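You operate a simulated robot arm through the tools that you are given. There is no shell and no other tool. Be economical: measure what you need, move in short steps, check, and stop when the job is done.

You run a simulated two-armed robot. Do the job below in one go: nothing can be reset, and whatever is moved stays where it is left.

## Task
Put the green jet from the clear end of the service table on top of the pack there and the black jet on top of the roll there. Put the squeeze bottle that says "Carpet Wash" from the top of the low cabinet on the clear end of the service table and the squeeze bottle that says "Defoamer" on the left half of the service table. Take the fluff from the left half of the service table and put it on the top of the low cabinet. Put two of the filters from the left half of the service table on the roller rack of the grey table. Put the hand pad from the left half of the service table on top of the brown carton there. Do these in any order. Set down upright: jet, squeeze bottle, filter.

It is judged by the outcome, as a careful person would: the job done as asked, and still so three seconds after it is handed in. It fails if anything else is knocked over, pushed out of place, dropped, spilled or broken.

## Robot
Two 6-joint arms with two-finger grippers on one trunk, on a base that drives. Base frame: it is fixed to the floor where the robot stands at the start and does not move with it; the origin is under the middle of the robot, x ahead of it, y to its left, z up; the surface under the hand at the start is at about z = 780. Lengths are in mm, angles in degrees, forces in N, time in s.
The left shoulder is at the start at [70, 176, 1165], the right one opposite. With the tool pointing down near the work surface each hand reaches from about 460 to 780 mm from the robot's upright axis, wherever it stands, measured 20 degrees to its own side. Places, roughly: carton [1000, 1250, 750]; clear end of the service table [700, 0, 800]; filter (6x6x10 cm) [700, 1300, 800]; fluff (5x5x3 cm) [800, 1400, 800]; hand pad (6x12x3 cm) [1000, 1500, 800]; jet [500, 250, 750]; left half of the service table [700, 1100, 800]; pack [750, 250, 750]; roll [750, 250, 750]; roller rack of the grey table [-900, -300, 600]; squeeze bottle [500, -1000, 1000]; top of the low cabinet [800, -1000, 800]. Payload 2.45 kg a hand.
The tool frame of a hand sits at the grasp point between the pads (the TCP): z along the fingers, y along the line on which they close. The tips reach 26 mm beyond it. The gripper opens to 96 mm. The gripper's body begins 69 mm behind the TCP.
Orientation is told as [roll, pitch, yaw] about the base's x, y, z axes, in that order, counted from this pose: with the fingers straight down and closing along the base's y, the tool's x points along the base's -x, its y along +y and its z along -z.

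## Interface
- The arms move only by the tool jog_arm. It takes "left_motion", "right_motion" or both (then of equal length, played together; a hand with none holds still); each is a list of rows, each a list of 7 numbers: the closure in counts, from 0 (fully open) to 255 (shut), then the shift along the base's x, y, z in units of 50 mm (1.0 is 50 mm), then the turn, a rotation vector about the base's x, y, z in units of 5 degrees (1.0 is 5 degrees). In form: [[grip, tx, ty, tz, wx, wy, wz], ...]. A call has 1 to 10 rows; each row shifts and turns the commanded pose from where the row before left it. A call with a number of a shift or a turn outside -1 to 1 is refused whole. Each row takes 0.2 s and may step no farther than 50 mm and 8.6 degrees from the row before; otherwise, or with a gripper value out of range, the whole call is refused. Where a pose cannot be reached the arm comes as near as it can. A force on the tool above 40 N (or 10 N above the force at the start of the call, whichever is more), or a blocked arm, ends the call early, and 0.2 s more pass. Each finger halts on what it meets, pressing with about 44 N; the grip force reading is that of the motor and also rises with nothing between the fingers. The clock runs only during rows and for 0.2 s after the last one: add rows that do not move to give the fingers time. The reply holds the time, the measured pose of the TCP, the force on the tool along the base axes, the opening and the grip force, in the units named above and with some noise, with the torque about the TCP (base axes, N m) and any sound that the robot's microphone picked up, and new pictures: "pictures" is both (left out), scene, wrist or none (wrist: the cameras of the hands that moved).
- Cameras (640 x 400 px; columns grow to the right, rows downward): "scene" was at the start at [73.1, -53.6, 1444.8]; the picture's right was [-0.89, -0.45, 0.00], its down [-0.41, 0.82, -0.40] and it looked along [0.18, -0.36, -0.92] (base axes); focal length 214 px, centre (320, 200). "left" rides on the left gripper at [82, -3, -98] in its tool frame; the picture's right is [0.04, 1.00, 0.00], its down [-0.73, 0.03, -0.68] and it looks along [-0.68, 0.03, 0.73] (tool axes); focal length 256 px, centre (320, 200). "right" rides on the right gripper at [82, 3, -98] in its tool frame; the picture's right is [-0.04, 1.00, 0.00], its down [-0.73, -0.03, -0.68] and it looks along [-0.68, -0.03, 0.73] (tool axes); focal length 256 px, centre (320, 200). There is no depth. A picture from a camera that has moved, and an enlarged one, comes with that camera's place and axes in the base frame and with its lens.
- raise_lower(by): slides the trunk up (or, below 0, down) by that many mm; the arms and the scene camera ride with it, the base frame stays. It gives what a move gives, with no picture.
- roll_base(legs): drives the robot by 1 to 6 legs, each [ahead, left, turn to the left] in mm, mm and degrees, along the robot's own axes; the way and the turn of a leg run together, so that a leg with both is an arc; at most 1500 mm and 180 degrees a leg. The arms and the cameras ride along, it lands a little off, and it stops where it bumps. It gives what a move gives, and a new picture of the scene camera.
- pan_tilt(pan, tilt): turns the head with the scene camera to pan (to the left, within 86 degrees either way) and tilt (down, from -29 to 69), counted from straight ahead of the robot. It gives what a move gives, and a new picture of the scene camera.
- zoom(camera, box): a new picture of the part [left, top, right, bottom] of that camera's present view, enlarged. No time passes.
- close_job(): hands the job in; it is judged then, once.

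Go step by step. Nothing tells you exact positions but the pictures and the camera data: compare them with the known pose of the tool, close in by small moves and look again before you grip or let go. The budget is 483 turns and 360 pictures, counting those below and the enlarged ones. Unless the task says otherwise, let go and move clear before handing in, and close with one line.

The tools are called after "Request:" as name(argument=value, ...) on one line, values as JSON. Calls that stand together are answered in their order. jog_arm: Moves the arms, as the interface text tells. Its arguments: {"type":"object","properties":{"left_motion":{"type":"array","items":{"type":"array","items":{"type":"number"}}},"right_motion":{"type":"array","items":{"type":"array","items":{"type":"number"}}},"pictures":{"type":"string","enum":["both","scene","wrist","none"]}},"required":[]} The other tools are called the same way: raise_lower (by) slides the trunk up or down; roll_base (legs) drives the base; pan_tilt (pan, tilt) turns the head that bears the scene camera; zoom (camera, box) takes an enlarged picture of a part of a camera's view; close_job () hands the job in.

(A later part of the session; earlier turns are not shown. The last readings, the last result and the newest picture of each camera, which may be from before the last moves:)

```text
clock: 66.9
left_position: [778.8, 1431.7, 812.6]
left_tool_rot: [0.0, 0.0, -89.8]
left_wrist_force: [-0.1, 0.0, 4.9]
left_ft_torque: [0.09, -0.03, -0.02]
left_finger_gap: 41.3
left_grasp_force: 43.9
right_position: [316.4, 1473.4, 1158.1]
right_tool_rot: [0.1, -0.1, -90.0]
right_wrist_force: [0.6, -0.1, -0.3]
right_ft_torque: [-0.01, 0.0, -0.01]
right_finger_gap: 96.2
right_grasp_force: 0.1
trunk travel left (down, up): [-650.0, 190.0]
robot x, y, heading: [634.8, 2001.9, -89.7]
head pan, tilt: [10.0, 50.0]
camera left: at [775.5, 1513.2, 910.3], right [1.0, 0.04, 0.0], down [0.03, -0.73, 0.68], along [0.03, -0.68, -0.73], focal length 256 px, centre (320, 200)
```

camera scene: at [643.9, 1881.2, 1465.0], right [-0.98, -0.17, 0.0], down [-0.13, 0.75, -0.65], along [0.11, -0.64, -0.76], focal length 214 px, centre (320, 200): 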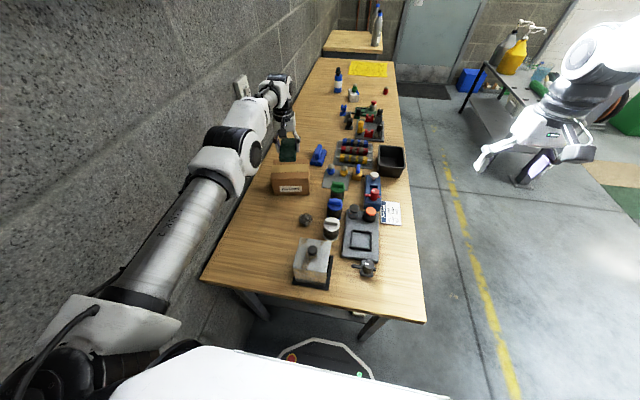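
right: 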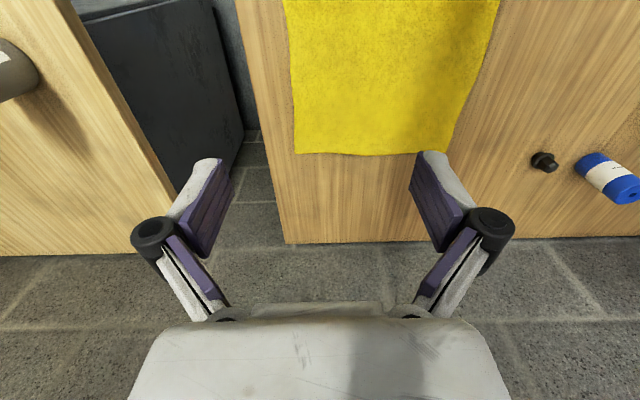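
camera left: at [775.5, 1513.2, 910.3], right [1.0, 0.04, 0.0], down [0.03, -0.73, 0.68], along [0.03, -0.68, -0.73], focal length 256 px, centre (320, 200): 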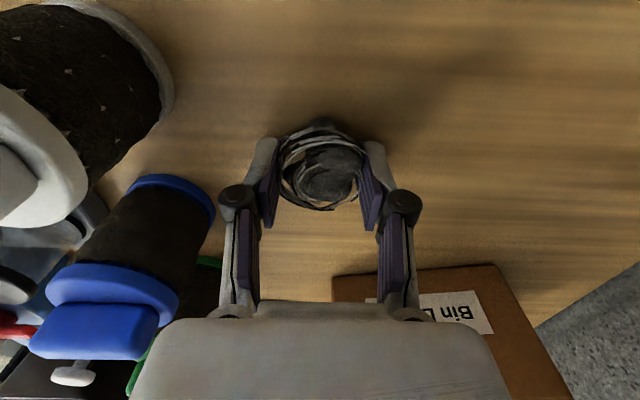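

Fluff is held. I lift it and drive round to the low cabinet.

Request:
jog_arm(left_motion=[[200, 0, 0, 0.9, 0, 0, 0], [200, 0, 0, 0.9, 0, 0, 0], [200, 0, 0, 0.9, 0, 0, 0], [200, 0, 0.2, 0.9, 0, 0, 0], [200, 0, 0.2, 0.9, 0, 0, 0], [200, 0, 0.2, 0.9, 0, 0, 0]], pictures="wrist")

Request:
roll_base(legs=[[-250, 0, 0], [0, -750, 0], [0, 0, 90], [0, -1400, 0]])

```text
clock: 68.3
left_position: [778.1, 1462.1, 1083.1]
left_tool_rot: [-0.1, -0.1, -89.8]
left_wrist_force: [-0.3, 0.1, 0.5]
left_ft_torque: [-0.03, -0.03, 0.01]
left_finger_gap: 41.2
left_grasp_force: 44.0
right_position: [316.7, 1474.4, 1158.6]
right_tool_rot: [0.2, -0.1, -90.1]
right_wrist_force: [0.3, -0.9, 0.5]
right_ft_torque: [0.01, -0.03, 0.0]
right_finger_gap: 95.9
right_grasp_force: 0.0
trunk travel left (down, up): [-650.0, 190.0]
robot x, y, heading: [633.7, 2004.5, -90.2]
head pan, tilt: [10.0, 50.0]
camera left: at [774.5, 1544.0, 1181.7], right [1.0, 0.04, 0.0], down [0.03, -0.73, 0.68], along [0.03, -0.68, -0.73], focal length 256 px, centre (320, 200)
```

left: 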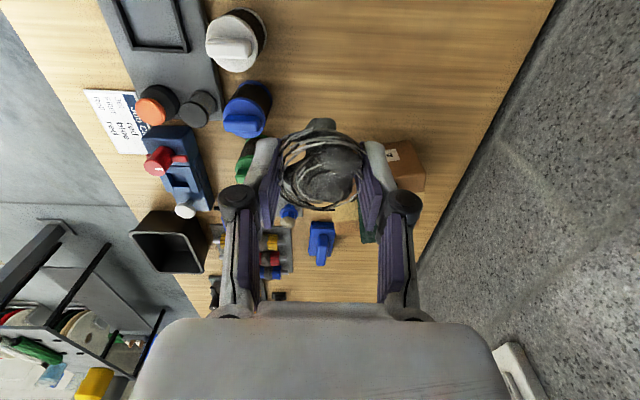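

```text
clock: 84.3
left_position: [443.1, 1000.1, 1081.9]
left_tool_rot: [-0.2, -0.1, 1.2]
left_wrist_force: [0.2, -0.1, -0.3]
left_ft_torque: [-0.02, 0.02, -0.03]
left_finger_gap: 41.1
left_grasp_force: 43.6
right_position: [439.5, 537.8, 1158.4]
right_tool_rot: [0.0, 0.0, 0.9]
right_wrist_force: [-0.3, 0.6, 0.3]
right_ft_torque: [0.0, 0.0, 0.03]
right_finger_gap: 95.9
right_grasp_force: 0.1
trunk travel left (down, up): [-650.0, 190.0]
robot x, y, heading: [-99.4, 840.9, 0.9]
head pan, tilt: [10.0, 50.0]
camera scene: at [24.7, 860.6, 1464.4], right [0.19, -0.98, 0.0], down [-0.75, -0.14, -0.64], along [0.63, 0.12, -0.77], focal length 214 px, centre (320, 200)
```

scene: 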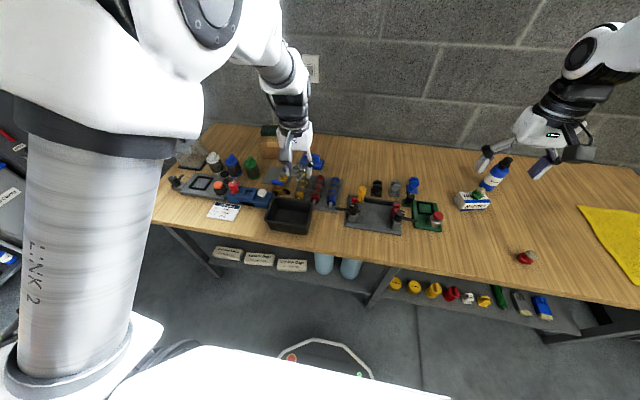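

Request:
pan_tilt(pan=-20, tilt=45)

Request:
roll_base(legs=[[0, -1400, 0], [0, -300, -0.9]])

```text
clock: 85.2
left_position: [443.2, 999.9, 1081.6]
left_tool_rot: [-0.1, -0.2, 1.1]
left_wrist_force: [-0.1, 0.2, -0.5]
left_ft_torque: [0.02, 0.0, -0.01]
left_finger_gap: 41.1
left_grasp_force: 43.6
right_position: [438.7, 536.2, 1158.0]
right_tool_rot: [0.0, 0.0, 1.0]
right_wrist_force: [-0.5, 0.0, 0.5]
right_ft_torque: [-0.02, 0.0, 0.0]
right_finger_gap: 95.8
right_grasp_force: 0.2
trunk travel left (down, up): [-650.0, 190.0]
robot x, y, heading: [-93.5, 843.8, 1.1]
head pan, tilt: [-20.0, 45.0]
camera scene: at [26.0, 819.6, 1471.3], right [-0.33, -0.94, 0.0], down [-0.67, 0.23, -0.71], along [0.67, -0.23, -0.71], focal length 214 px, centre (320, 200)
```

scene: 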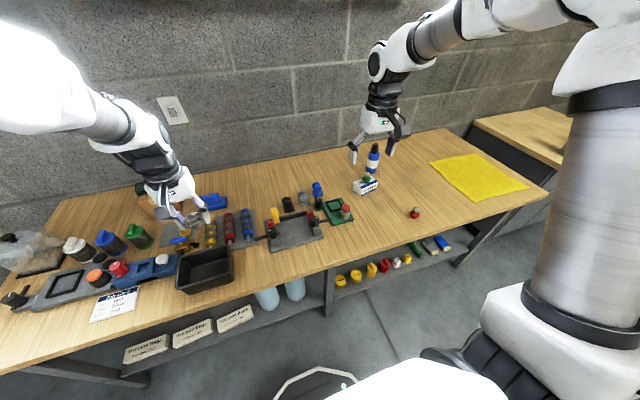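

```text
clock: 93.9
left_position: [470.9, -707.3, 1081.7]
left_tool_rot: [-0.1, 0.1, 0.5]
left_wrist_force: [-0.1, 0.2, -0.1]
left_ft_torque: [-0.02, 0.03, 0.03]
left_finger_gap: 41.5
left_grasp_force: 44.0
right_position: [462.3, -1171.2, 1158.0]
right_tool_rot: [-0.1, 0.0, 0.3]
right_wrist_force: [0.1, -0.5, -0.1]
right_ft_torque: [0.03, 0.01, -0.02]
right_finger_gap: 96.1
right_grasp_force: 0.0
trunk travel left (down, up): [-650.0, 190.0]
robot x, y, heading: [-73.5, -854.3, 0.4]
head pan, tilt: [-20.0, 45.0]
camera scene: at [52.9, -883.1, 1471.3], right [-0.34, -0.94, 0.0], down [-0.67, 0.24, -0.71], along [0.67, -0.24, -0.71], focal length 214 px, centre (320, 200)
```

scene: 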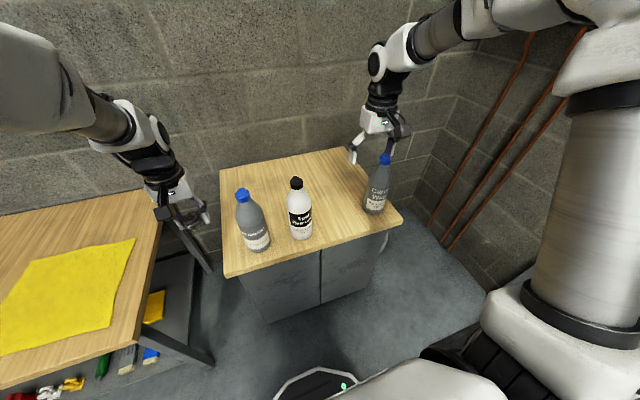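

Request:
zoom(camera="scene", box=[220, 140, 320, 260])

Request:
zoom(camera="scene", box=[320, 130, 420, 230])

```text
3.33 times, centred on (270, 200) of scene
camera zoom: at [52.9, -883.1, 1471.3], right [-0.34, -0.94, 0.0], down [-0.67, 0.24, -0.71], along [0.67, -0.24, -0.71], focal length 715 px, centre (487, 200)
```

zoom: 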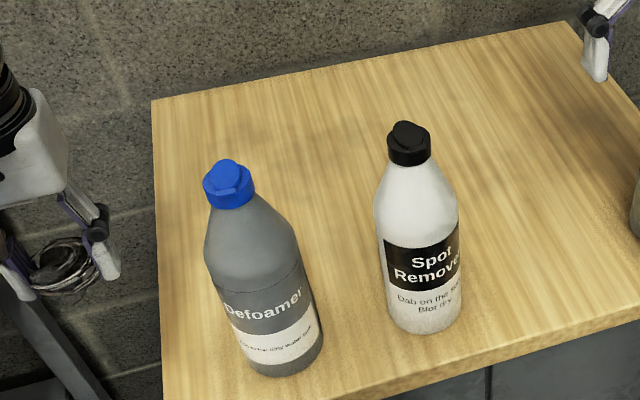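

```text
4.00 times, centred on (370, 180) of scene
camera zoom: at [52.9, -883.1, 1471.3], right [-0.34, -0.94, 0.0], down [-0.67, 0.24, -0.71], along [0.67, -0.24, -0.71], focal length 858 px, centre (120, 280)
```

zoom: 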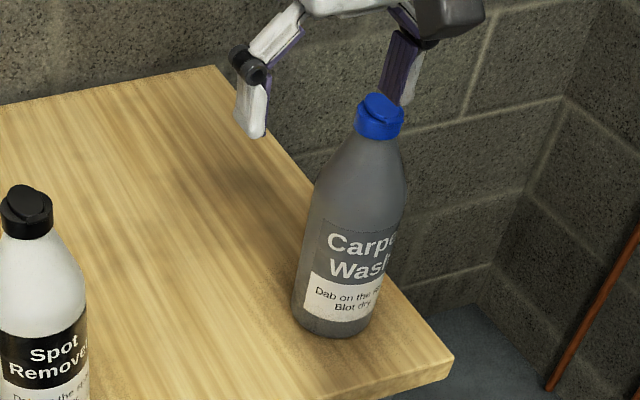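

Cabinet holds Defoamer (left), Spot Remover (middle, leave alone) and Carpet Wash (right). I drive closer and set the fluff at the back-left of the cabinet top.

Request:
roll_base(legs=[[150, 0, 0]])

Request:
jog_arm(left_motion=[[200, 0.8, -0.3, 0, 0, 0, 0], [200, 0.8, -0.3, -0.2, 0, 0, 0], [200, 0.8, -0.3, -0.4, 0, 0, 0], [200, 0.2, 0, -0.9, 0, 0, 0], [200, 0, 0, -0.9, 0, 0, 0], [200, 0, 0, -0.9, 0, 0, 0], [200, 0, 0, -0.9, 0, 0, 0], [200, 0, 0, -0.5, 0, 0, 0]], pictures="both")

```text
clock: 95.2
left_position: [618.0, -707.8, 1083.1]
left_tool_rot: [-0.1, -0.1, 0.5]
left_wrist_force: [-0.1, 0.5, -0.3]
left_ft_torque: [-0.01, 0.01, -0.01]
left_finger_gap: 41.3
left_grasp_force: 43.9
right_position: [609.0, -1171.8, 1158.4]
right_tool_rot: [0.1, 0.0, 0.4]
right_wrist_force: [0.0, 0.7, -0.1]
right_ft_torque: [0.01, -0.05, 0.0]
right_finger_gap: 95.9
right_grasp_force: 0.0
trunk travel left (down, up): [-650.0, 190.0]
robot x, y, heading: [78.2, -857.5, 0.2]
head pan, tilt: [-20.0, 45.0]
camera scene: at [199.3, -883.5, 1471.5], right [-0.34, -0.94, 0.0], down [-0.66, 0.24, -0.71], along [0.67, -0.24, -0.71], focal length 214 px, centre (320, 200)
```

scene: 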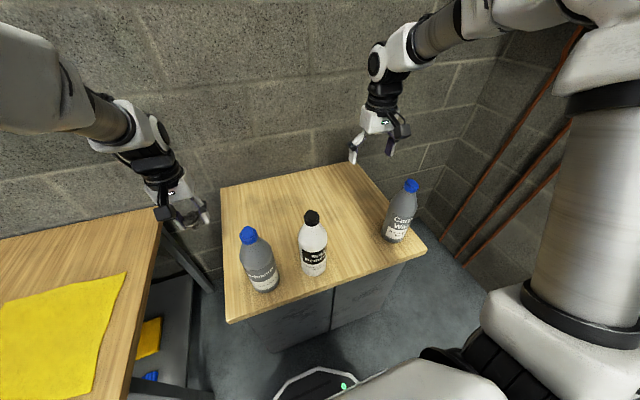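

```text
clock: 97.0
left_position: [751.9, -752.7, 846.4]
left_tool_rot: [-0.1, -0.1, 0.6]
left_wrist_force: [-0.6, -0.1, -0.6]
left_ft_torque: [-0.01, 0.0, 0.0]
left_finger_gap: 41.4
left_grasp_force: 44.1
right_position: [612.7, -1170.8, 1158.4]
right_tool_rot: [0.1, 0.0, 0.3]
right_wrist_force: [0.4, -0.2, -0.2]
right_ft_torque: [-0.01, -0.01, -0.02]
right_finger_gap: 96.1
right_grasp_force: 0.1
trunk travel left (down, up): [-650.0, 190.0]
robot x, y, heading: [77.8, -858.0, 0.6]
head pan, tilt: [-20.0, 45.0]
camera scene: at [201.8, -883.3, 1471.3], right [-0.34, -0.94, 0.0], down [-0.67, 0.24, -0.71], along [0.67, -0.24, -0.71], focal length 214 px, centre (320, 200)
camera left: at [668.8, -757.4, 945.5], right [-0.05, 1.0, 0.0], down [0.73, 0.04, 0.68], along [0.68, 0.03, -0.73], focal length 256 px, centre (320, 200)
```

scene: 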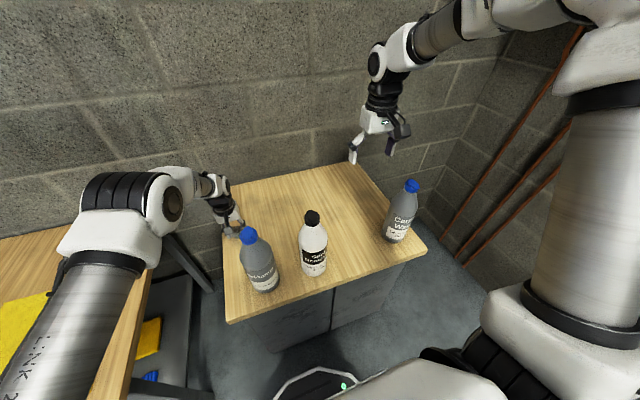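
left: 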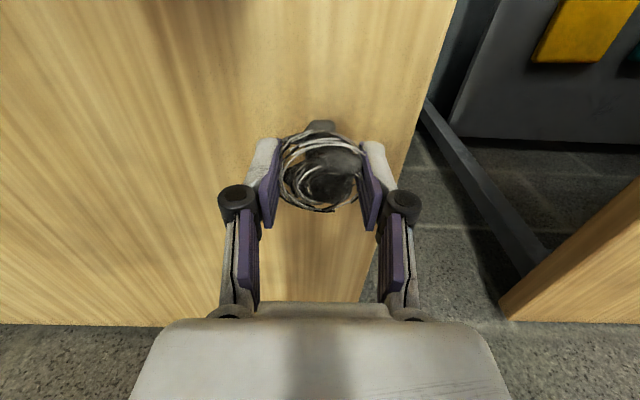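

Request:
jog_arm(left_motion=[[200, 0.2, -0.8, 0, 0, 0, 0], [200, 0, 0, -0.6, 0, 0, 0], [200, 0, 0, 0, 0, 0, 0]], pictures="wrist")

Request:
zoom(camera="scene", box=[190, 170, 290, 300])

```text
clock: 97.7
left_position: [760.3, -792.6, 829.1]
left_tool_rot: [0.0, -0.2, 0.6]
left_wrist_force: [-10.5, -1.1, 13.8]
left_ft_torque: [-0.05, 0.21, 0.03]
left_finger_gap: 41.2
left_grasp_force: 44.3
right_position: [610.0, -1169.2, 1158.6]
right_tool_rot: [0.0, -0.2, 0.3]
right_wrist_force: [0.6, 0.4, -0.1]
right_ft_torque: [-0.05, 0.02, 0.0]
right_finger_gap: 96.0
right_grasp_force: 0.1
trunk travel left (down, up): [-650.0, 190.0]
robot x, y, heading: [77.2, -855.3, 0.5]
head pan, tilt: [-20.0, 45.0]
stopped in row 3 (left hand): the force on the tool passed its limit at 45 N (the readings are from after the stop); the commanded pose is now the measured one
camera left: at [677.4, -797.0, 927.5], right [-0.05, 1.0, 0.0], down [0.73, 0.04, 0.68], along [0.68, 0.03, -0.73], focal length 256 px, centre (320, 200)
```

left: 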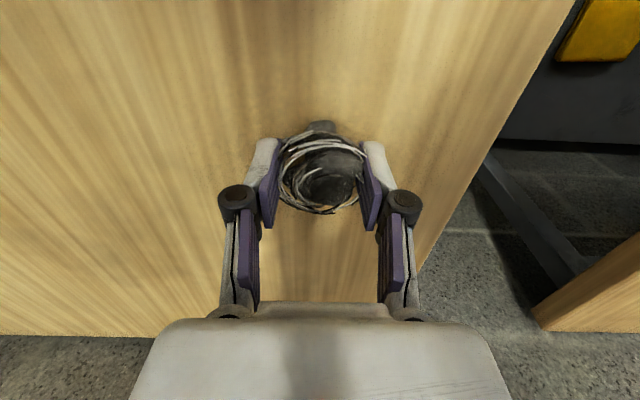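

```text
3.08 times, centred on (240, 235) of scene
camera zoom: at [198.8, -882.1, 1471.7], right [-0.34, -0.94, 0.0], down [-0.66, 0.24, -0.71], along [0.67, -0.24, -0.71], focal length 660 px, centre (566, 92)
```

zoom: 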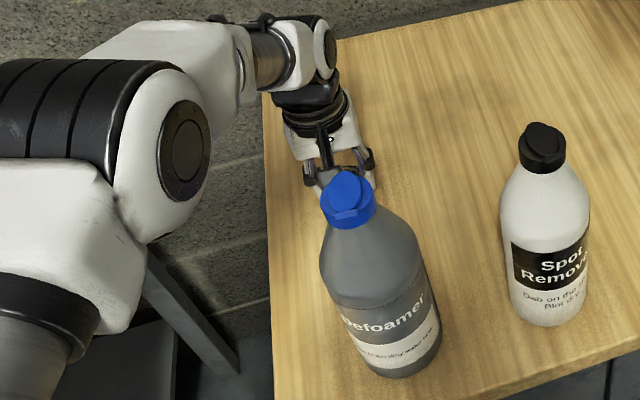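

Request:
jog_arm(left_motion=[[200, 0, 0, 0.04, 0, 0, 0], [100, 0, 0, 0, 0, 0, 0], [0, 0, 0, 0, 0, 0, 0], [0, 0, 0, 0.6, 0, 0, 0], [0, 0, 0, 0.9, 0, 0, 0]], pictures="wrist")

```text
clock: 98.8
left_position: [762.4, -793.1, 904.8]
left_tool_rot: [0.1, -0.2, 0.5]
left_wrist_force: [0.1, 0.3, -0.3]
left_ft_torque: [0.02, -0.01, -0.01]
left_finger_gap: 95.9
left_grasp_force: 0.0
right_position: [610.5, -1170.9, 1157.9]
right_tool_rot: [0.1, -0.3, 0.3]
right_wrist_force: [-0.3, 0.2, -0.4]
right_ft_torque: [-0.03, 0.01, 0.03]
right_finger_gap: 96.1
right_grasp_force: 0.0
trunk travel left (down, up): [-650.0, 190.0]
robot x, y, heading: [77.4, -858.1, 0.3]
head pan, tilt: [-20.0, 45.0]
camera left: at [679.0, -797.6, 1003.5], right [-0.05, 1.0, 0.0], down [0.73, 0.04, 0.68], along [0.68, 0.03, -0.73], focal length 256 px, centre (320, 200)
```

left: 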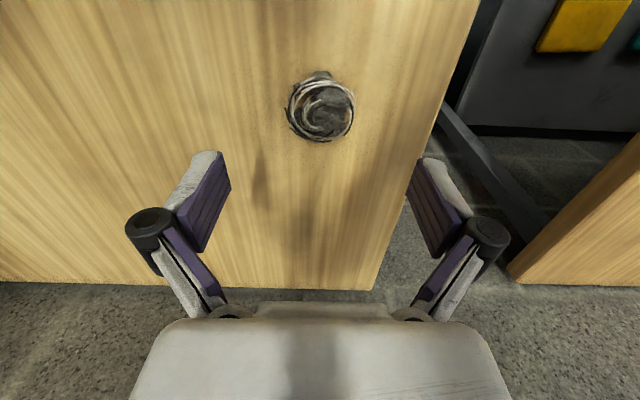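

Fluff is set down. I raise the left hand and the trunk, then position the base between Defoamer and Carpet Wash.

Request:
jog_arm(left_motion=[[0, 0, 0, 0.95, 0, 0, 0], [0, -0.1, 0, 0.95, 0, 0, 0], [0, -0.1, 0, 0.95, 0, 0, 0], [0, -0.1, 0, 0.95, 0, 0, 0], [0, -0.2, 0, 0.5, 0, 0, 0]], pictures="none")

Request:
raise_lower(by=150)

Request:
roll_base(legs=[[-77, -207, 0]])

Request:
pan_tilt(pan=0, tilt=50)

```text
clock: 100.0
left_position: [736.1, -794.2, 1121.6]
left_tool_rot: [0.0, -0.2, 0.6]
left_wrist_force: [0.4, 0.0, 0.4]
left_ft_torque: [0.01, -0.02, 0.04]
left_finger_gap: 96.1
left_grasp_force: 0.0
right_position: [610.2, -1171.9, 1158.9]
right_tool_rot: [0.1, -0.1, 0.2]
right_wrist_force: [0.6, -0.1, -0.3]
right_ft_torque: [-0.01, 0.0, 0.01]
right_finger_gap: 95.9
right_grasp_force: 0.1
trunk travel left (down, up): [-650.0, 190.0]
robot x, y, heading: [80.7, -857.6, 0.4]
head pan, tilt: [-20.0, 45.0]
```

```text
clock: 101.8
left_position: [736.2, -794.6, 1269.9]
left_tool_rot: [-0.1, -0.1, 0.5]
left_wrist_force: [0.2, 1.0, -0.3]
left_ft_torque: [-0.03, -0.02, -0.01]
left_finger_gap: 95.8
left_grasp_force: 0.0
right_position: [611.1, -1170.0, 1308.2]
right_tool_rot: [0.1, 0.0, 0.4]
right_wrist_force: [-0.4, -0.2, 0.3]
right_ft_torque: [-0.02, 0.01, 0.02]
right_finger_gap: 95.8
right_grasp_force: 0.0
trunk travel left (down, up): [-800.0, 40.0]
robot x, y, heading: [76.2, -853.7, 0.3]
head pan, tilt: [-20.0, 45.0]
```

```text
clock: 103.5
left_position: [662.4, -998.3, 1270.7]
left_tool_rot: [-0.2, -0.2, 0.5]
left_wrist_force: [0.5, 0.7, 0.5]
left_ft_torque: [-0.04, 0.01, 0.01]
left_finger_gap: 96.0
left_grasp_force: 0.1
right_position: [535.5, -1375.5, 1307.4]
right_tool_rot: [-0.1, -0.1, 0.3]
right_wrist_force: [0.3, 0.5, -0.4]
right_ft_torque: [-0.05, -0.02, -0.01]
right_finger_gap: 96.2
right_grasp_force: 0.0
trunk travel left (down, up): [-800.0, 40.0]
robot x, y, heading: [1.1, -1063.1, 0.6]
head pan, tilt: [-20.0, 45.0]
camera scene: at [125.8, -1087.5, 1621.2], right [-0.34, -0.94, 0.0], down [-0.67, 0.24, -0.71], along [0.66, -0.24, -0.71], focal length 214 px, centre (320, 200)
```

scene: 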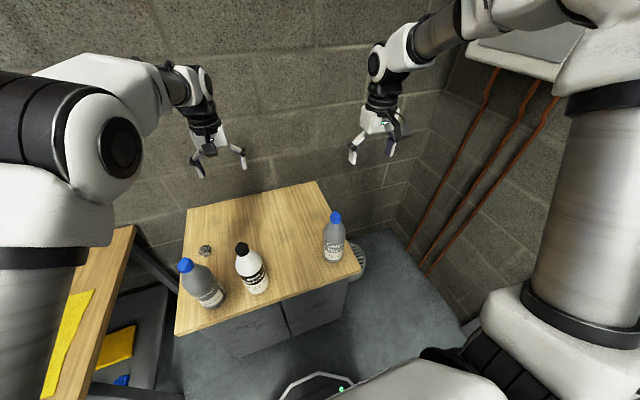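

```text
clock: 104.3
left_position: [660.8, -1004.2, 1271.8]
left_tool_rot: [0.1, -0.2, 0.4]
left_wrist_force: [0.0, -0.4, 0.7]
left_ft_torque: [0.02, -0.02, -0.03]
left_finger_gap: 96.1
left_grasp_force: 0.1
right_position: [533.5, -1379.9, 1307.2]
right_tool_rot: [0.2, -0.1, 0.3]
right_wrist_force: [-0.6, 0.0, -0.5]
right_ft_torque: [0.04, -0.01, -0.03]
right_finger_gap: 95.9
right_grasp_force: 0.0
trunk travel left (down, up): [-800.0, 40.0]
robot x, y, heading: [3.9, -1056.7, 0.2]
head pan, tilt: [0.0, 50.0]
camera scene: at [124.5, -1064.5, 1614.5], right [0.0, -1.0, 0.0], down [-0.77, 0.0, -0.64], along [0.64, 0.0, -0.77], focal length 214 px, centre (320, 200)
```

scene: 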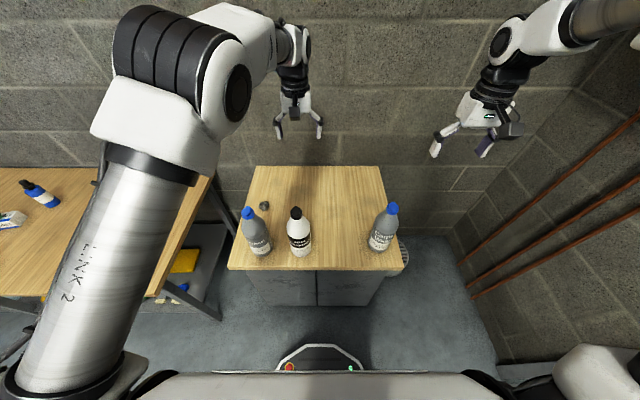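

Request:
jog_arm(left_motion=[[0, -0.456, 0.736, -0.36, 0, 0, 0], [0, -0.456, 0.736, -0.36, 0, 0, 0], [0, -0.456, 0.736, -0.36, 0, 0, 0], [0, -0.456, 0.736, -0.36, 0, 0, 0], [0, -0.456, 0.736, -0.36, 0, 0, 0]], right_motion=[[0, 0.15, 0.272, -0.5, 0, 0, 0], [0, 0.15, 0.272, -0.5, 0, 0, 0], [0, 0.15, 0.272, -0.5, 0, 0, 0], [0, 0.15, 0.272, -0.5, 0, 0, 0], [0, 0.15, 0.272, -0.5, 0, 0, 0]], pictures="both")

```text
clock: 105.5
left_position: [547.0, -813.1, 1179.1]
left_tool_rot: [-0.2, -0.2, 0.4]
left_wrist_force: [0.6, 0.2, -0.6]
left_ft_torque: [-0.04, 0.01, 0.01]
left_finger_gap: 95.8
left_grasp_force: 0.0
right_position: [572.0, -1306.5, 1183.4]
right_tool_rot: [-0.1, 0.1, 0.3]
right_wrist_force: [-0.3, 0.9, -1.1]
right_ft_torque: [-0.01, 0.03, -0.01]
right_finger_gap: 96.3
right_grasp_force: 0.1
trunk travel left (down, up): [-800.0, 40.0]
robot x, y, heading: [5.3, -1062.4, 0.0]
head pan, tilt: [0.0, 50.0]
camera scene: at [126.0, -1058.6, 1614.4], right [0.0, -1.0, 0.0], down [-0.77, -0.01, -0.64], along [0.64, 0.0, -0.77], focal length 214 px, centre (320, 200)
camera right: at [491.5, -1303.5, 1281.4], right [0.04, 1.0, 0.0], down [0.73, -0.02, 0.68], along [0.68, -0.03, -0.73], focal length 256 px, centre (320, 200)
camera left: at [464.5, -817.9, 1277.4], right [-0.05, 1.0, 0.0], down [0.73, 0.04, 0.68], along [0.68, 0.03, -0.73], focal length 256 px, centre (320, 200)
```

scene: 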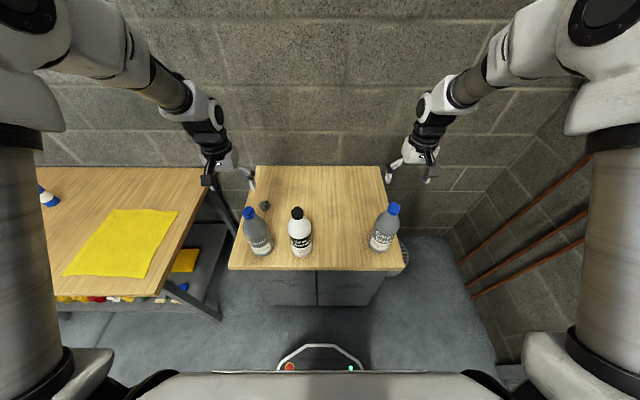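
right: 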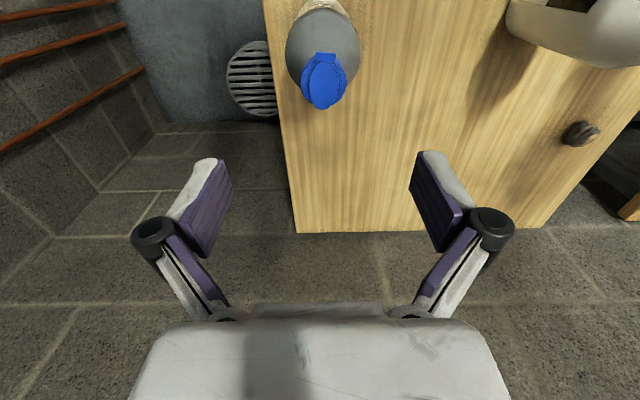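
left: 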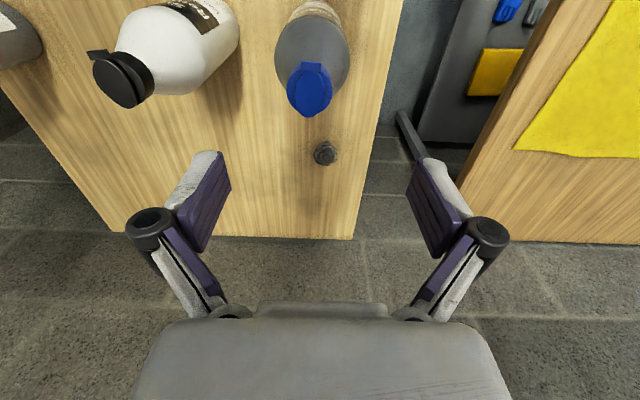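

Request:
zoom(camera="left", box=[260, 30, 360, 130])

Request:
zoom(camera="right", box=[270, 20, 370, 120])

Request:
zoom(camera="scene", box=[220, 190, 320, 260])

```text
4.00 times, centred on (310, 80) of left
camera zoom: at [464.5, -817.9, 1277.4], right [-0.05, 1.0, 0.0], down [0.73, 0.04, 0.68], along [0.68, 0.03, -0.73], focal length 1024 px, centre (360, 680)
```

zoom: 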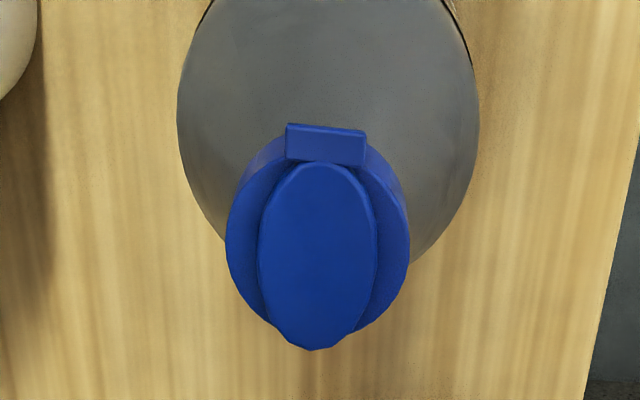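

```text
4.00 times, centred on (320, 70) of right
camera zoom: at [491.5, -1303.5, 1281.4], right [0.04, 1.0, 0.0], down [0.73, -0.02, 0.68], along [0.68, -0.03, -0.73], focal length 1024 px, centre (320, 720)
```

zoom: 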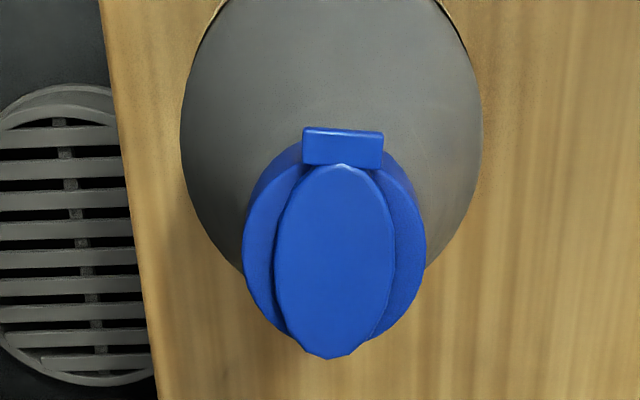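

```text
5.71 times, centred on (270, 225) of scene
camera zoom: at [126.0, -1058.6, 1614.4], right [0.0, -1.0, 0.0], down [-0.77, -0.01, -0.64], along [0.64, 0.0, -0.77], focal length 1226 px, centre (606, 57)
```

zoom: 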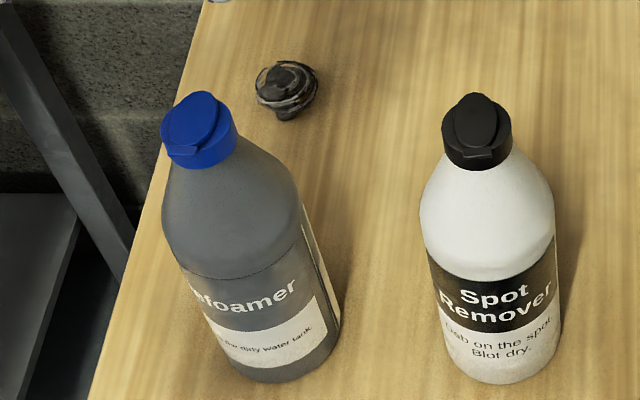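

Request:
jog_arm(left_motion=[[0, 0, -0.12, -0.4, 0, 0, 0], [0, 0, -0.12, -0.4, 0, 0, 0], [0, 0, 0, -0.2, 0, 0, 0], [0, 0, 0, 0, 0, 0, 0]], right_motion=[[0, 0, 0.01, -0.4, 0, 0, 0], [0, 0, 0, -0.4, 0, 0, 0], [0, 0, 0, -0.2, 0, 0, 0], [0, 0, 0, 0, 0, 0, 0]], pictures="wrist")

Request:
zoom(camera="scene", box=[220, 170, 300, 260])

Request:
zoom(camera="scene", box=[350, 170, 430, 260])

```text
clock: 106.5
left_position: [545.8, -829.1, 1131.4]
left_tool_rot: [0.0, -0.1, 0.5]
left_wrist_force: [-0.2, -0.1, 0.0]
left_ft_torque: [-0.01, -0.04, 0.03]
left_finger_gap: 96.0
left_grasp_force: 0.0
right_position: [571.8, -1309.1, 1134.9]
right_tool_rot: [0.2, 0.0, 0.3]
right_wrist_force: [0.3, -0.3, -0.8]
right_ft_torque: [0.0, -0.04, 0.02]
right_finger_gap: 95.8
right_grasp_force: 0.1
trunk travel left (down, up): [-800.0, 40.0]
robot x, y, heading: [1.3, -1064.4, 0.4]
head pan, tilt: [0.0, 50.0]
camera right: at [490.5, -1306.6, 1231.4], right [0.04, 1.0, 0.0], down [0.73, -0.03, 0.68], along [0.68, -0.02, -0.73], focal length 256 px, centre (320, 200)
camera left: at [464.0, -833.3, 1229.1], right [-0.05, 1.0, 0.0], down [0.73, 0.04, 0.68], along [0.68, 0.03, -0.73], focal length 256 px, centre (320, 200)
```

right: 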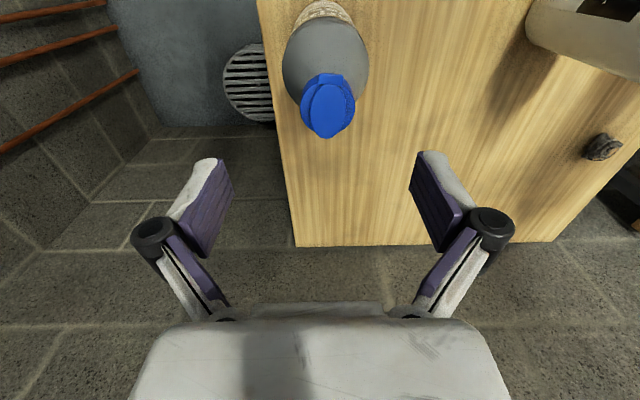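
left: 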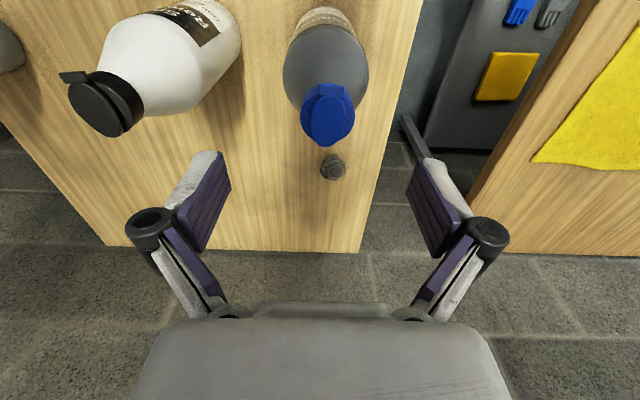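

```text
4.44 times, centred on (260, 215) of scene
camera zoom: at [124.6, -1063.2, 1614.4], right [0.0, -1.0, 0.0], down [-0.77, 0.0, -0.64], along [0.64, 0.0, -0.77], focal length 953 px, centre (587, 133)
```

zoom: 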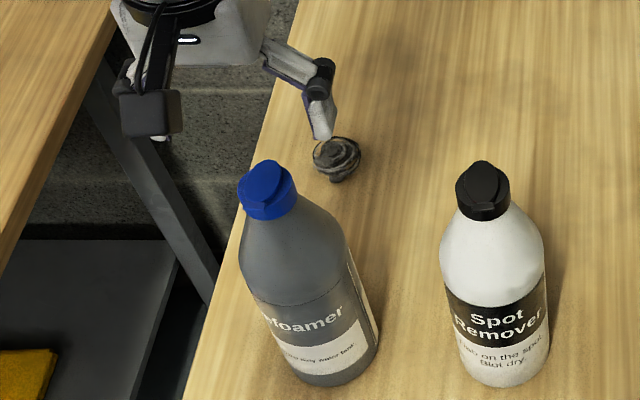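

```text
4.44 times, centred on (390, 215) of scene
camera zoom: at [124.6, -1063.2, 1614.4], right [0.0, -1.0, 0.0], down [-0.77, 0.0, -0.64], along [0.64, 0.0, -0.77], focal length 953 px, centre (9, 133)
```

zoom: 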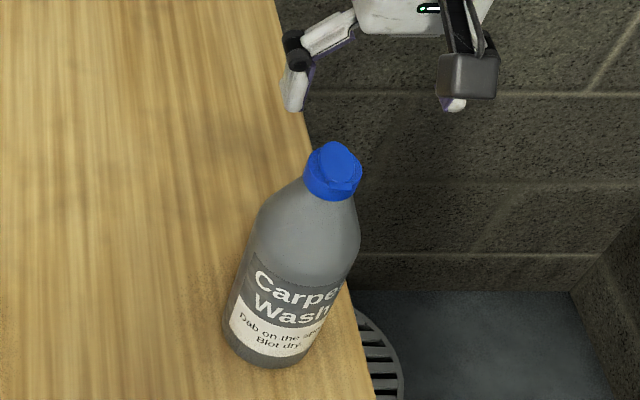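

Request:
jog_arm(left_motion=[[0, 0, 0.06, -0.35, 0, 0, 0], [0, 0, 0, -0.25, 0, 0, 0], [0, 0, 0, 0, 0, 0, 0]], right_motion=[[0, -0.1, 0, -0.4, 0, 0, 0], [0, 0, 0, -0.25, 0, 0, 0], [0, 0, 0, 0, 0, 0, 0]], pictures="wrist")

Request:
zoom(camera="scene", box=[210, 150, 310, 230])

Request:
zoom(camera="scene", box=[350, 150, 450, 230])

```text
clock: 107.3
left_position: [547.0, -826.1, 1101.2]
left_tool_rot: [-0.1, -0.2, 0.4]
left_wrist_force: [-0.5, -0.4, 0.3]
left_ft_torque: [0.03, 0.0, 0.01]
left_finger_gap: 95.9
left_grasp_force: 0.2
right_position: [566.5, -1309.8, 1100.9]
right_tool_rot: [0.1, -0.1, 0.3]
right_wrist_force: [0.6, 0.2, 0.8]
right_ft_torque: [0.01, -0.01, 0.01]
right_finger_gap: 95.7
right_grasp_force: 0.0
trunk travel left (down, up): [-800.0, 40.0]
robot x, y, heading: [2.9, -1060.2, 0.2]
head pan, tilt: [0.0, 50.0]
camera right: at [484.9, -1306.7, 1198.6], right [0.04, 1.0, 0.0], down [0.73, -0.03, 0.68], along [0.68, -0.02, -0.73], focal length 256 px, centre (320, 200)
camera left: at [463.4, -830.4, 1199.3], right [-0.05, 1.0, 0.0], down [0.73, 0.04, 0.68], along [0.68, 0.03, -0.73], focal length 256 px, centre (320, 200)
```

right: 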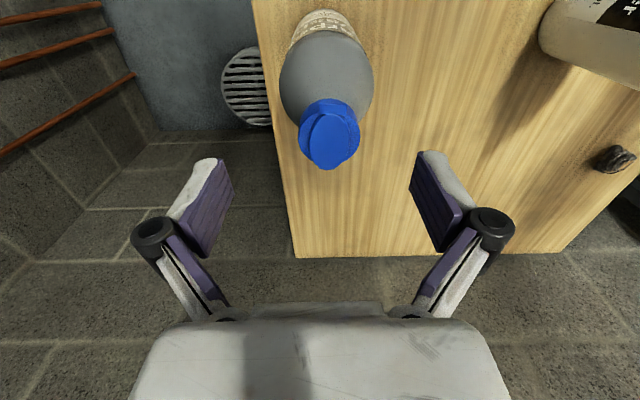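
left: 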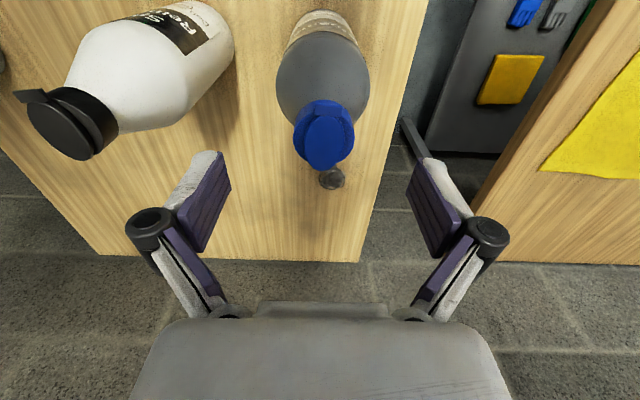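

```text
5.00 times, centred on (260, 190) of scene
camera zoom: at [124.2, -1062.8, 1614.5], right [0.0, -1.0, 0.0], down [-0.77, 0.0, -0.64], along [0.64, 0.0, -0.77], focal length 1072 px, centre (620, 250)
```

zoom: 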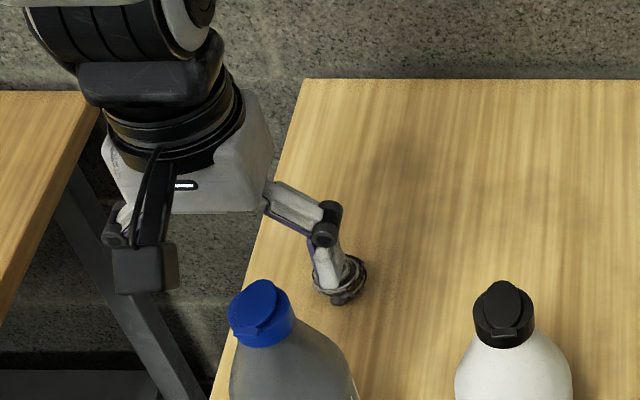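

```text
5.00 times, centred on (400, 190) of scene
camera zoom: at [124.2, -1062.8, 1614.5], right [0.0, -1.0, 0.0], down [-0.77, 0.0, -0.64], along [0.64, 0.0, -0.77], focal length 1072 px, centre (-80, 250)
```

zoom: 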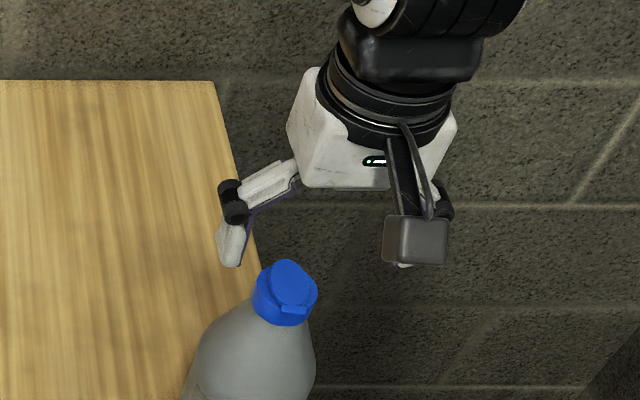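

Request:
jog_arm(left_motion=[[0, 0, 0.02, -0.4, 0, 0, 0], [0, 0, 0, -0.4, 0, 0, 0], [0, 0, 0, 0, 0, 0, 0]], right_motion=[[0, -0.1, 0.13, -0.4, 0, 0, 0], [0, 0, 0, -0.4, 0, 0, 0], [0, 0, 0, 0, 0, 0, 0]], pictures="wrist")

Request:
zoom(camera="scene", box=[220, 170, 300, 240])

Request:
zoom(camera="scene", box=[350, 170, 430, 240])

```text
clock: 108.1
left_position: [546.4, -826.2, 1060.2]
left_tool_rot: [-0.1, -0.3, 0.4]
left_wrist_force: [-1.6, 0.1, 0.3]
left_ft_torque: [0.01, -0.02, -0.02]
left_finger_gap: 96.1
left_grasp_force: 0.1
right_position: [560.9, -1303.6, 1061.3]
right_tool_rot: [0.1, -0.1, 0.2]
right_wrist_force: [0.2, -0.5, 0.0]
right_ft_torque: [0.05, 0.01, 0.03]
right_finger_gap: 95.9
right_grasp_force: 0.1
trunk travel left (down, up): [-800.0, 40.0]
robot x, y, heading: [2.1, -1067.5, 0.5]
head pan, tilt: [0.0, 50.0]
camera right: at [479.9, -1300.3, 1158.6], right [0.04, 1.0, 0.0], down [0.73, -0.03, 0.68], along [0.68, -0.02, -0.73], focal length 256 px, centre (320, 200)
camera left: at [463.6, -830.1, 1159.6], right [-0.05, 1.0, 0.0], down [0.73, 0.04, 0.68], along [0.68, 0.03, -0.73], focal length 256 px, centre (320, 200)
```

right: 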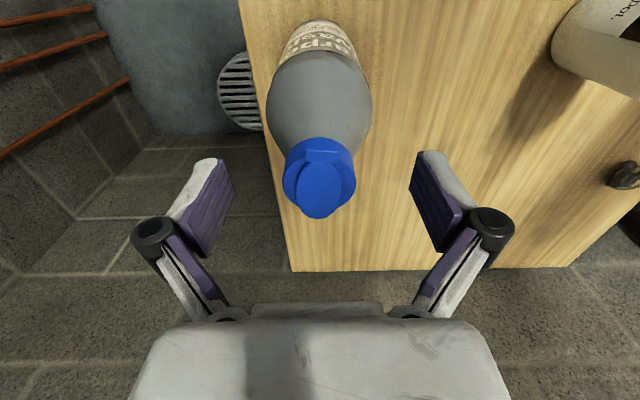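
left: 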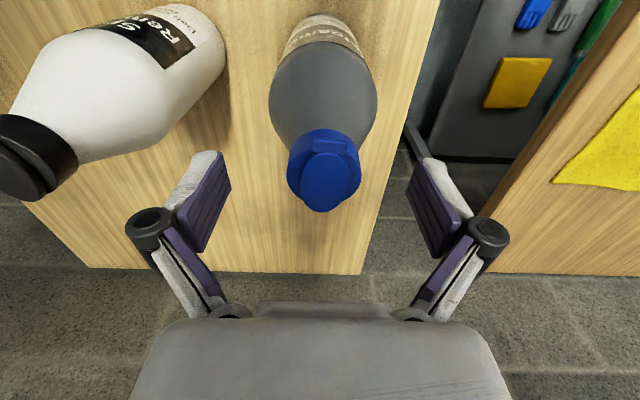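

```text
5.71 times, centred on (260, 205) of scene
camera zoom: at [123.8, -1063.2, 1614.5], right [0.0, -1.0, 0.0], down [-0.77, 0.0, -0.64], along [0.64, 0.0, -0.77], focal length 1226 px, centre (663, 171)
```

zoom: 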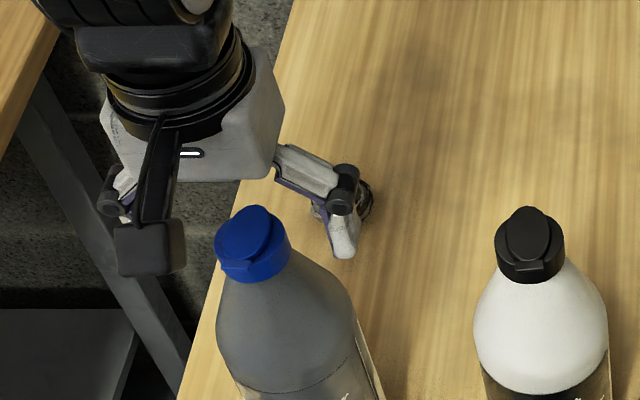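

```text
5.71 times, centred on (390, 205) of scene
camera zoom: at [123.8, -1063.2, 1614.5], right [0.0, -1.0, 0.0], down [-0.77, 0.0, -0.64], along [0.64, 0.0, -0.77], focal length 1226 px, centre (-80, 171)
```

zoom: 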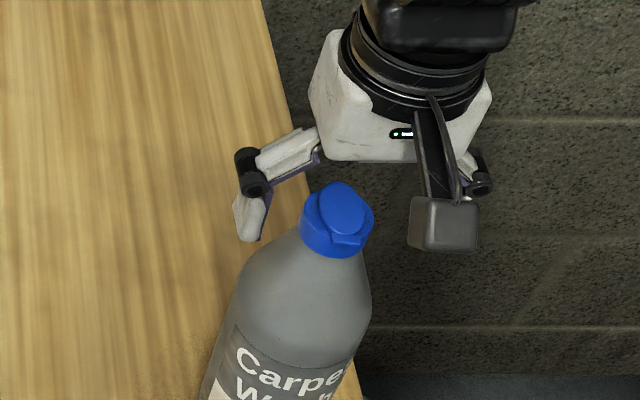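

Request:
jog_arm(left_motion=[[0, 0, 0.04, -0.1, 0, 0, 0], [80, 0, 0, 0, 0, 0, 0], [110, 0, 0, 0, 0, 0, 0], [180, 0, 0, 0, 0, 0, 0], [200, 0, 0, 0, 0, 0, 0]], right_motion=[[0, 0, 0, -0.1, 0, 0, 0], [80, 0, 0, 0, 0, 0, 0], [110, 0, 0, 0, 0, 0, 0], [180, 0, 0, 0, 0, 0, 0], [200, 0, 0, 0, 0, 0, 0]], pictures="wrist")

Request:
zoom(camera="scene", box=[220, 150, 420, 270])

```text
clock: 109.3
left_position: [545.8, -823.9, 1055.8]
left_tool_rot: [-0.1, -0.1, 0.5]
left_wrist_force: [-0.4, 1.2, 4.4]
left_ft_torque: [0.01, 0.0, 0.05]
left_finger_gap: 39.4
left_grasp_force: 44.3
right_position: [560.2, -1303.6, 1055.9]
right_tool_rot: [0.1, -0.1, 0.2]
right_wrist_force: [-0.1, -0.4, 1.2]
right_ft_torque: [0.02, -0.02, 0.07]
right_finger_gap: 39.2
right_grasp_force: 44.1
trunk travel left (down, up): [-800.0, 40.0]
robot x, y, heading: [3.1, -1059.3, 0.2]
head pan, tilt: [0.0, 50.0]
camera right: at [480.1, -1300.2, 1153.9], right [0.04, 1.0, 0.0], down [0.73, -0.03, 0.68], along [0.68, -0.02, -0.73], focal length 256 px, centre (320, 200)
camera left: at [463.7, -827.9, 1154.7], right [-0.05, 1.0, 0.0], down [0.73, 0.04, 0.68], along [0.68, 0.03, -0.73], focal length 256 px, centre (320, 200)
```

right: 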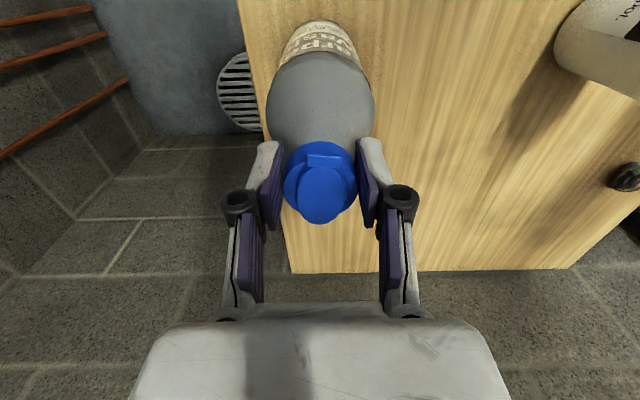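
left: 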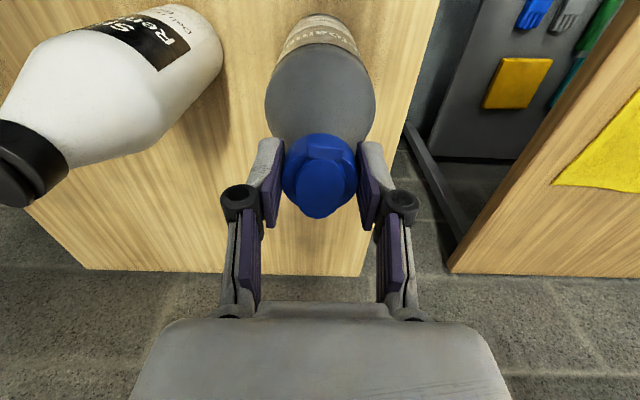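

```text
3.20 times, centred on (320, 210) of scene
camera zoom: at [124.1, -1062.9, 1614.5], right [0.0, -1.0, 0.0], down [-0.77, 0.0, -0.64], along [0.64, 0.0, -0.77], focal length 686 px, centre (320, 168)
```

zoom: 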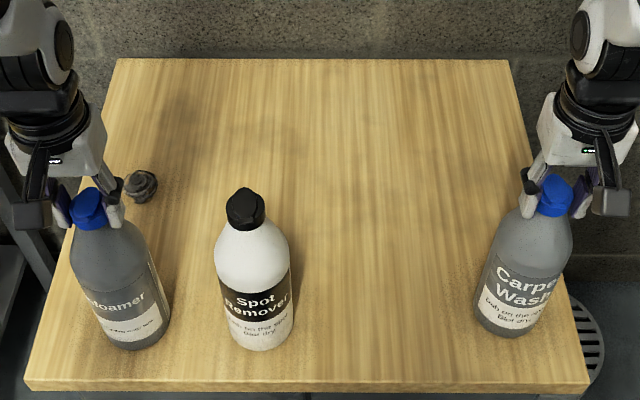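

Request:
jog_arm(left_motion=[[210, 0, 0, 0.4, 0, 0, 0], [210, 0, 0, 0.4, 0, 0, 0], [210, 0, 0, 0, 0, 0, 0]], right_motion=[[210, 0, 0, 0.4, 0, 0, 0], [210, 0, 0, 0.4, 0, 0, 0], [210, 0, 0, 0, 0, 0, 0]], pictures="none")

Request:
zoom(camera="scene", box=[220, 150, 420, 270])

```text
clock: 110.1
left_position: [547.9, -823.9, 1094.9]
left_tool_rot: [-0.1, 0.0, 0.4]
left_wrist_force: [0.4, -0.5, -5.2]
left_ft_torque: [-0.03, 0.01, 0.04]
left_finger_gap: 38.9
left_grasp_force: 44.5
right_position: [563.6, -1301.8, 1094.1]
right_tool_rot: [0.2, 0.0, 0.3]
right_wrist_force: [-0.9, 0.1, -5.8]
right_ft_torque: [-0.01, 0.01, 0.03]
right_finger_gap: 39.0
right_grasp_force: 44.2
trunk travel left (down, up): [-800.0, 40.0]
robot x, y, heading: [1.2, -1063.5, 0.5]
head pan, tilt: [0.0, 50.0]
```

```text
3.20 times, centred on (320, 210) of scene
camera zoom: at [128.2, -1062.8, 1614.0], right [0.0, -1.0, 0.0], down [-0.77, 0.0, -0.64], along [0.64, 0.0, -0.77], focal length 686 px, centre (320, 168)
```

zoom: 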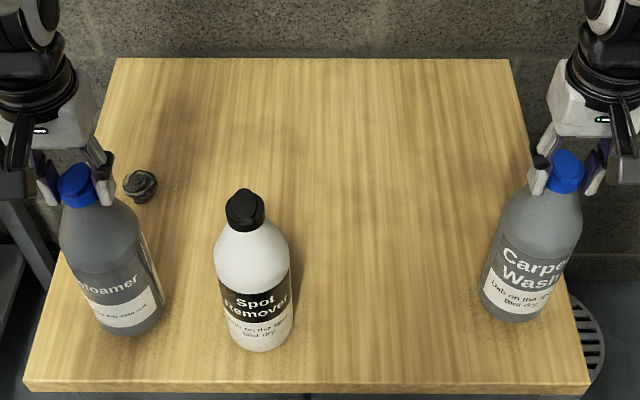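

Both bottles hang securely. I raise them higher, back away from the cabinet, and drive to the clear end.

Request:
jog_arm(left_motion=[[210, 0, 0, 0.8, 0, 0, 0], [210, 0, 0, 0.8, 0, 0, 0], [210, 0, 0, 0.8, 0, 0, 0], [210, 0, 0, 0.6, 0, 0, 0]], right_motion=[[210, 0, 0, 0.5, 0, 0, 0], [210, 0, 0, 0.5, 0, 0, 0], [210, 0, 0, 0.5, 0, 0, 0], [210, 0, 0, 0.4, 0, 0, 0]], pictures="none")

Request:
roll_base(legs=[[-250, 0, 0], [0, 1395, 0]])

```text
clock: 111.1
left_position: [545.3, -824.9, 1246.7]
left_tool_rot: [0.0, -0.3, 0.6]
left_wrist_force: [-1.0, 0.3, -5.2]
left_ft_torque: [-0.04, -0.02, -0.02]
left_finger_gap: 39.4
left_grasp_force: 43.7
right_position: [559.9, -1303.5, 1189.2]
right_tool_rot: [0.0, 0.0, 0.3]
right_wrist_force: [-0.7, -0.5, -4.5]
right_ft_torque: [0.01, 0.01, 0.0]
right_finger_gap: 38.9
right_grasp_force: 43.6
trunk travel left (down, up): [-800.0, 40.0]
robot x, y, heading: [-0.2, -1061.3, 0.3]
head pan, tilt: [0.0, 50.0]
```

```text
clock: 119.5
left_position: [301.6, 570.7, 1245.1]
left_tool_rot: [0.0, 0.0, -0.2]
left_wrist_force: [-0.9, -0.7, -4.7]
left_ft_torque: [0.02, 0.0, 0.0]
left_finger_gap: 39.1
left_grasp_force: 44.1
right_position: [311.6, 90.3, 1189.6]
right_tool_rot: [0.1, 0.1, -0.4]
right_wrist_force: [-0.7, -1.3, -4.8]
right_ft_torque: [0.01, 0.02, 0.01]
right_finger_gap: 38.9
right_grasp_force: 43.9
trunk travel left (down, up): [-800.0, 40.0]
robot x, y, heading: [-248.0, 339.5, -0.8]
head pan, tilt: [0.0, 50.0]
camera scene: at [-123.2, 336.4, 1614.2], right [-0.01, -1.0, 0.0], down [-0.77, 0.01, -0.64], along [0.64, 0.0, -0.77], focal length 214 px, centre (320, 200)
```

scene: 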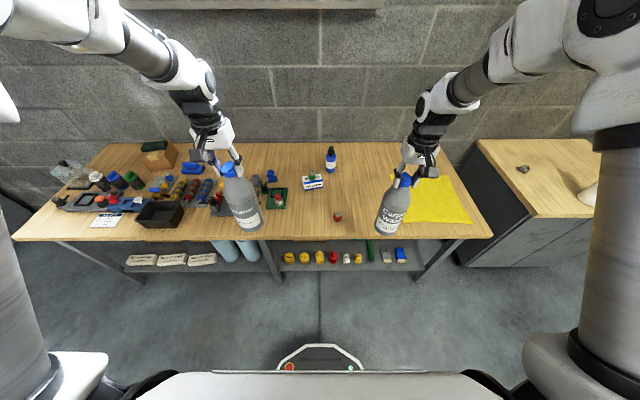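

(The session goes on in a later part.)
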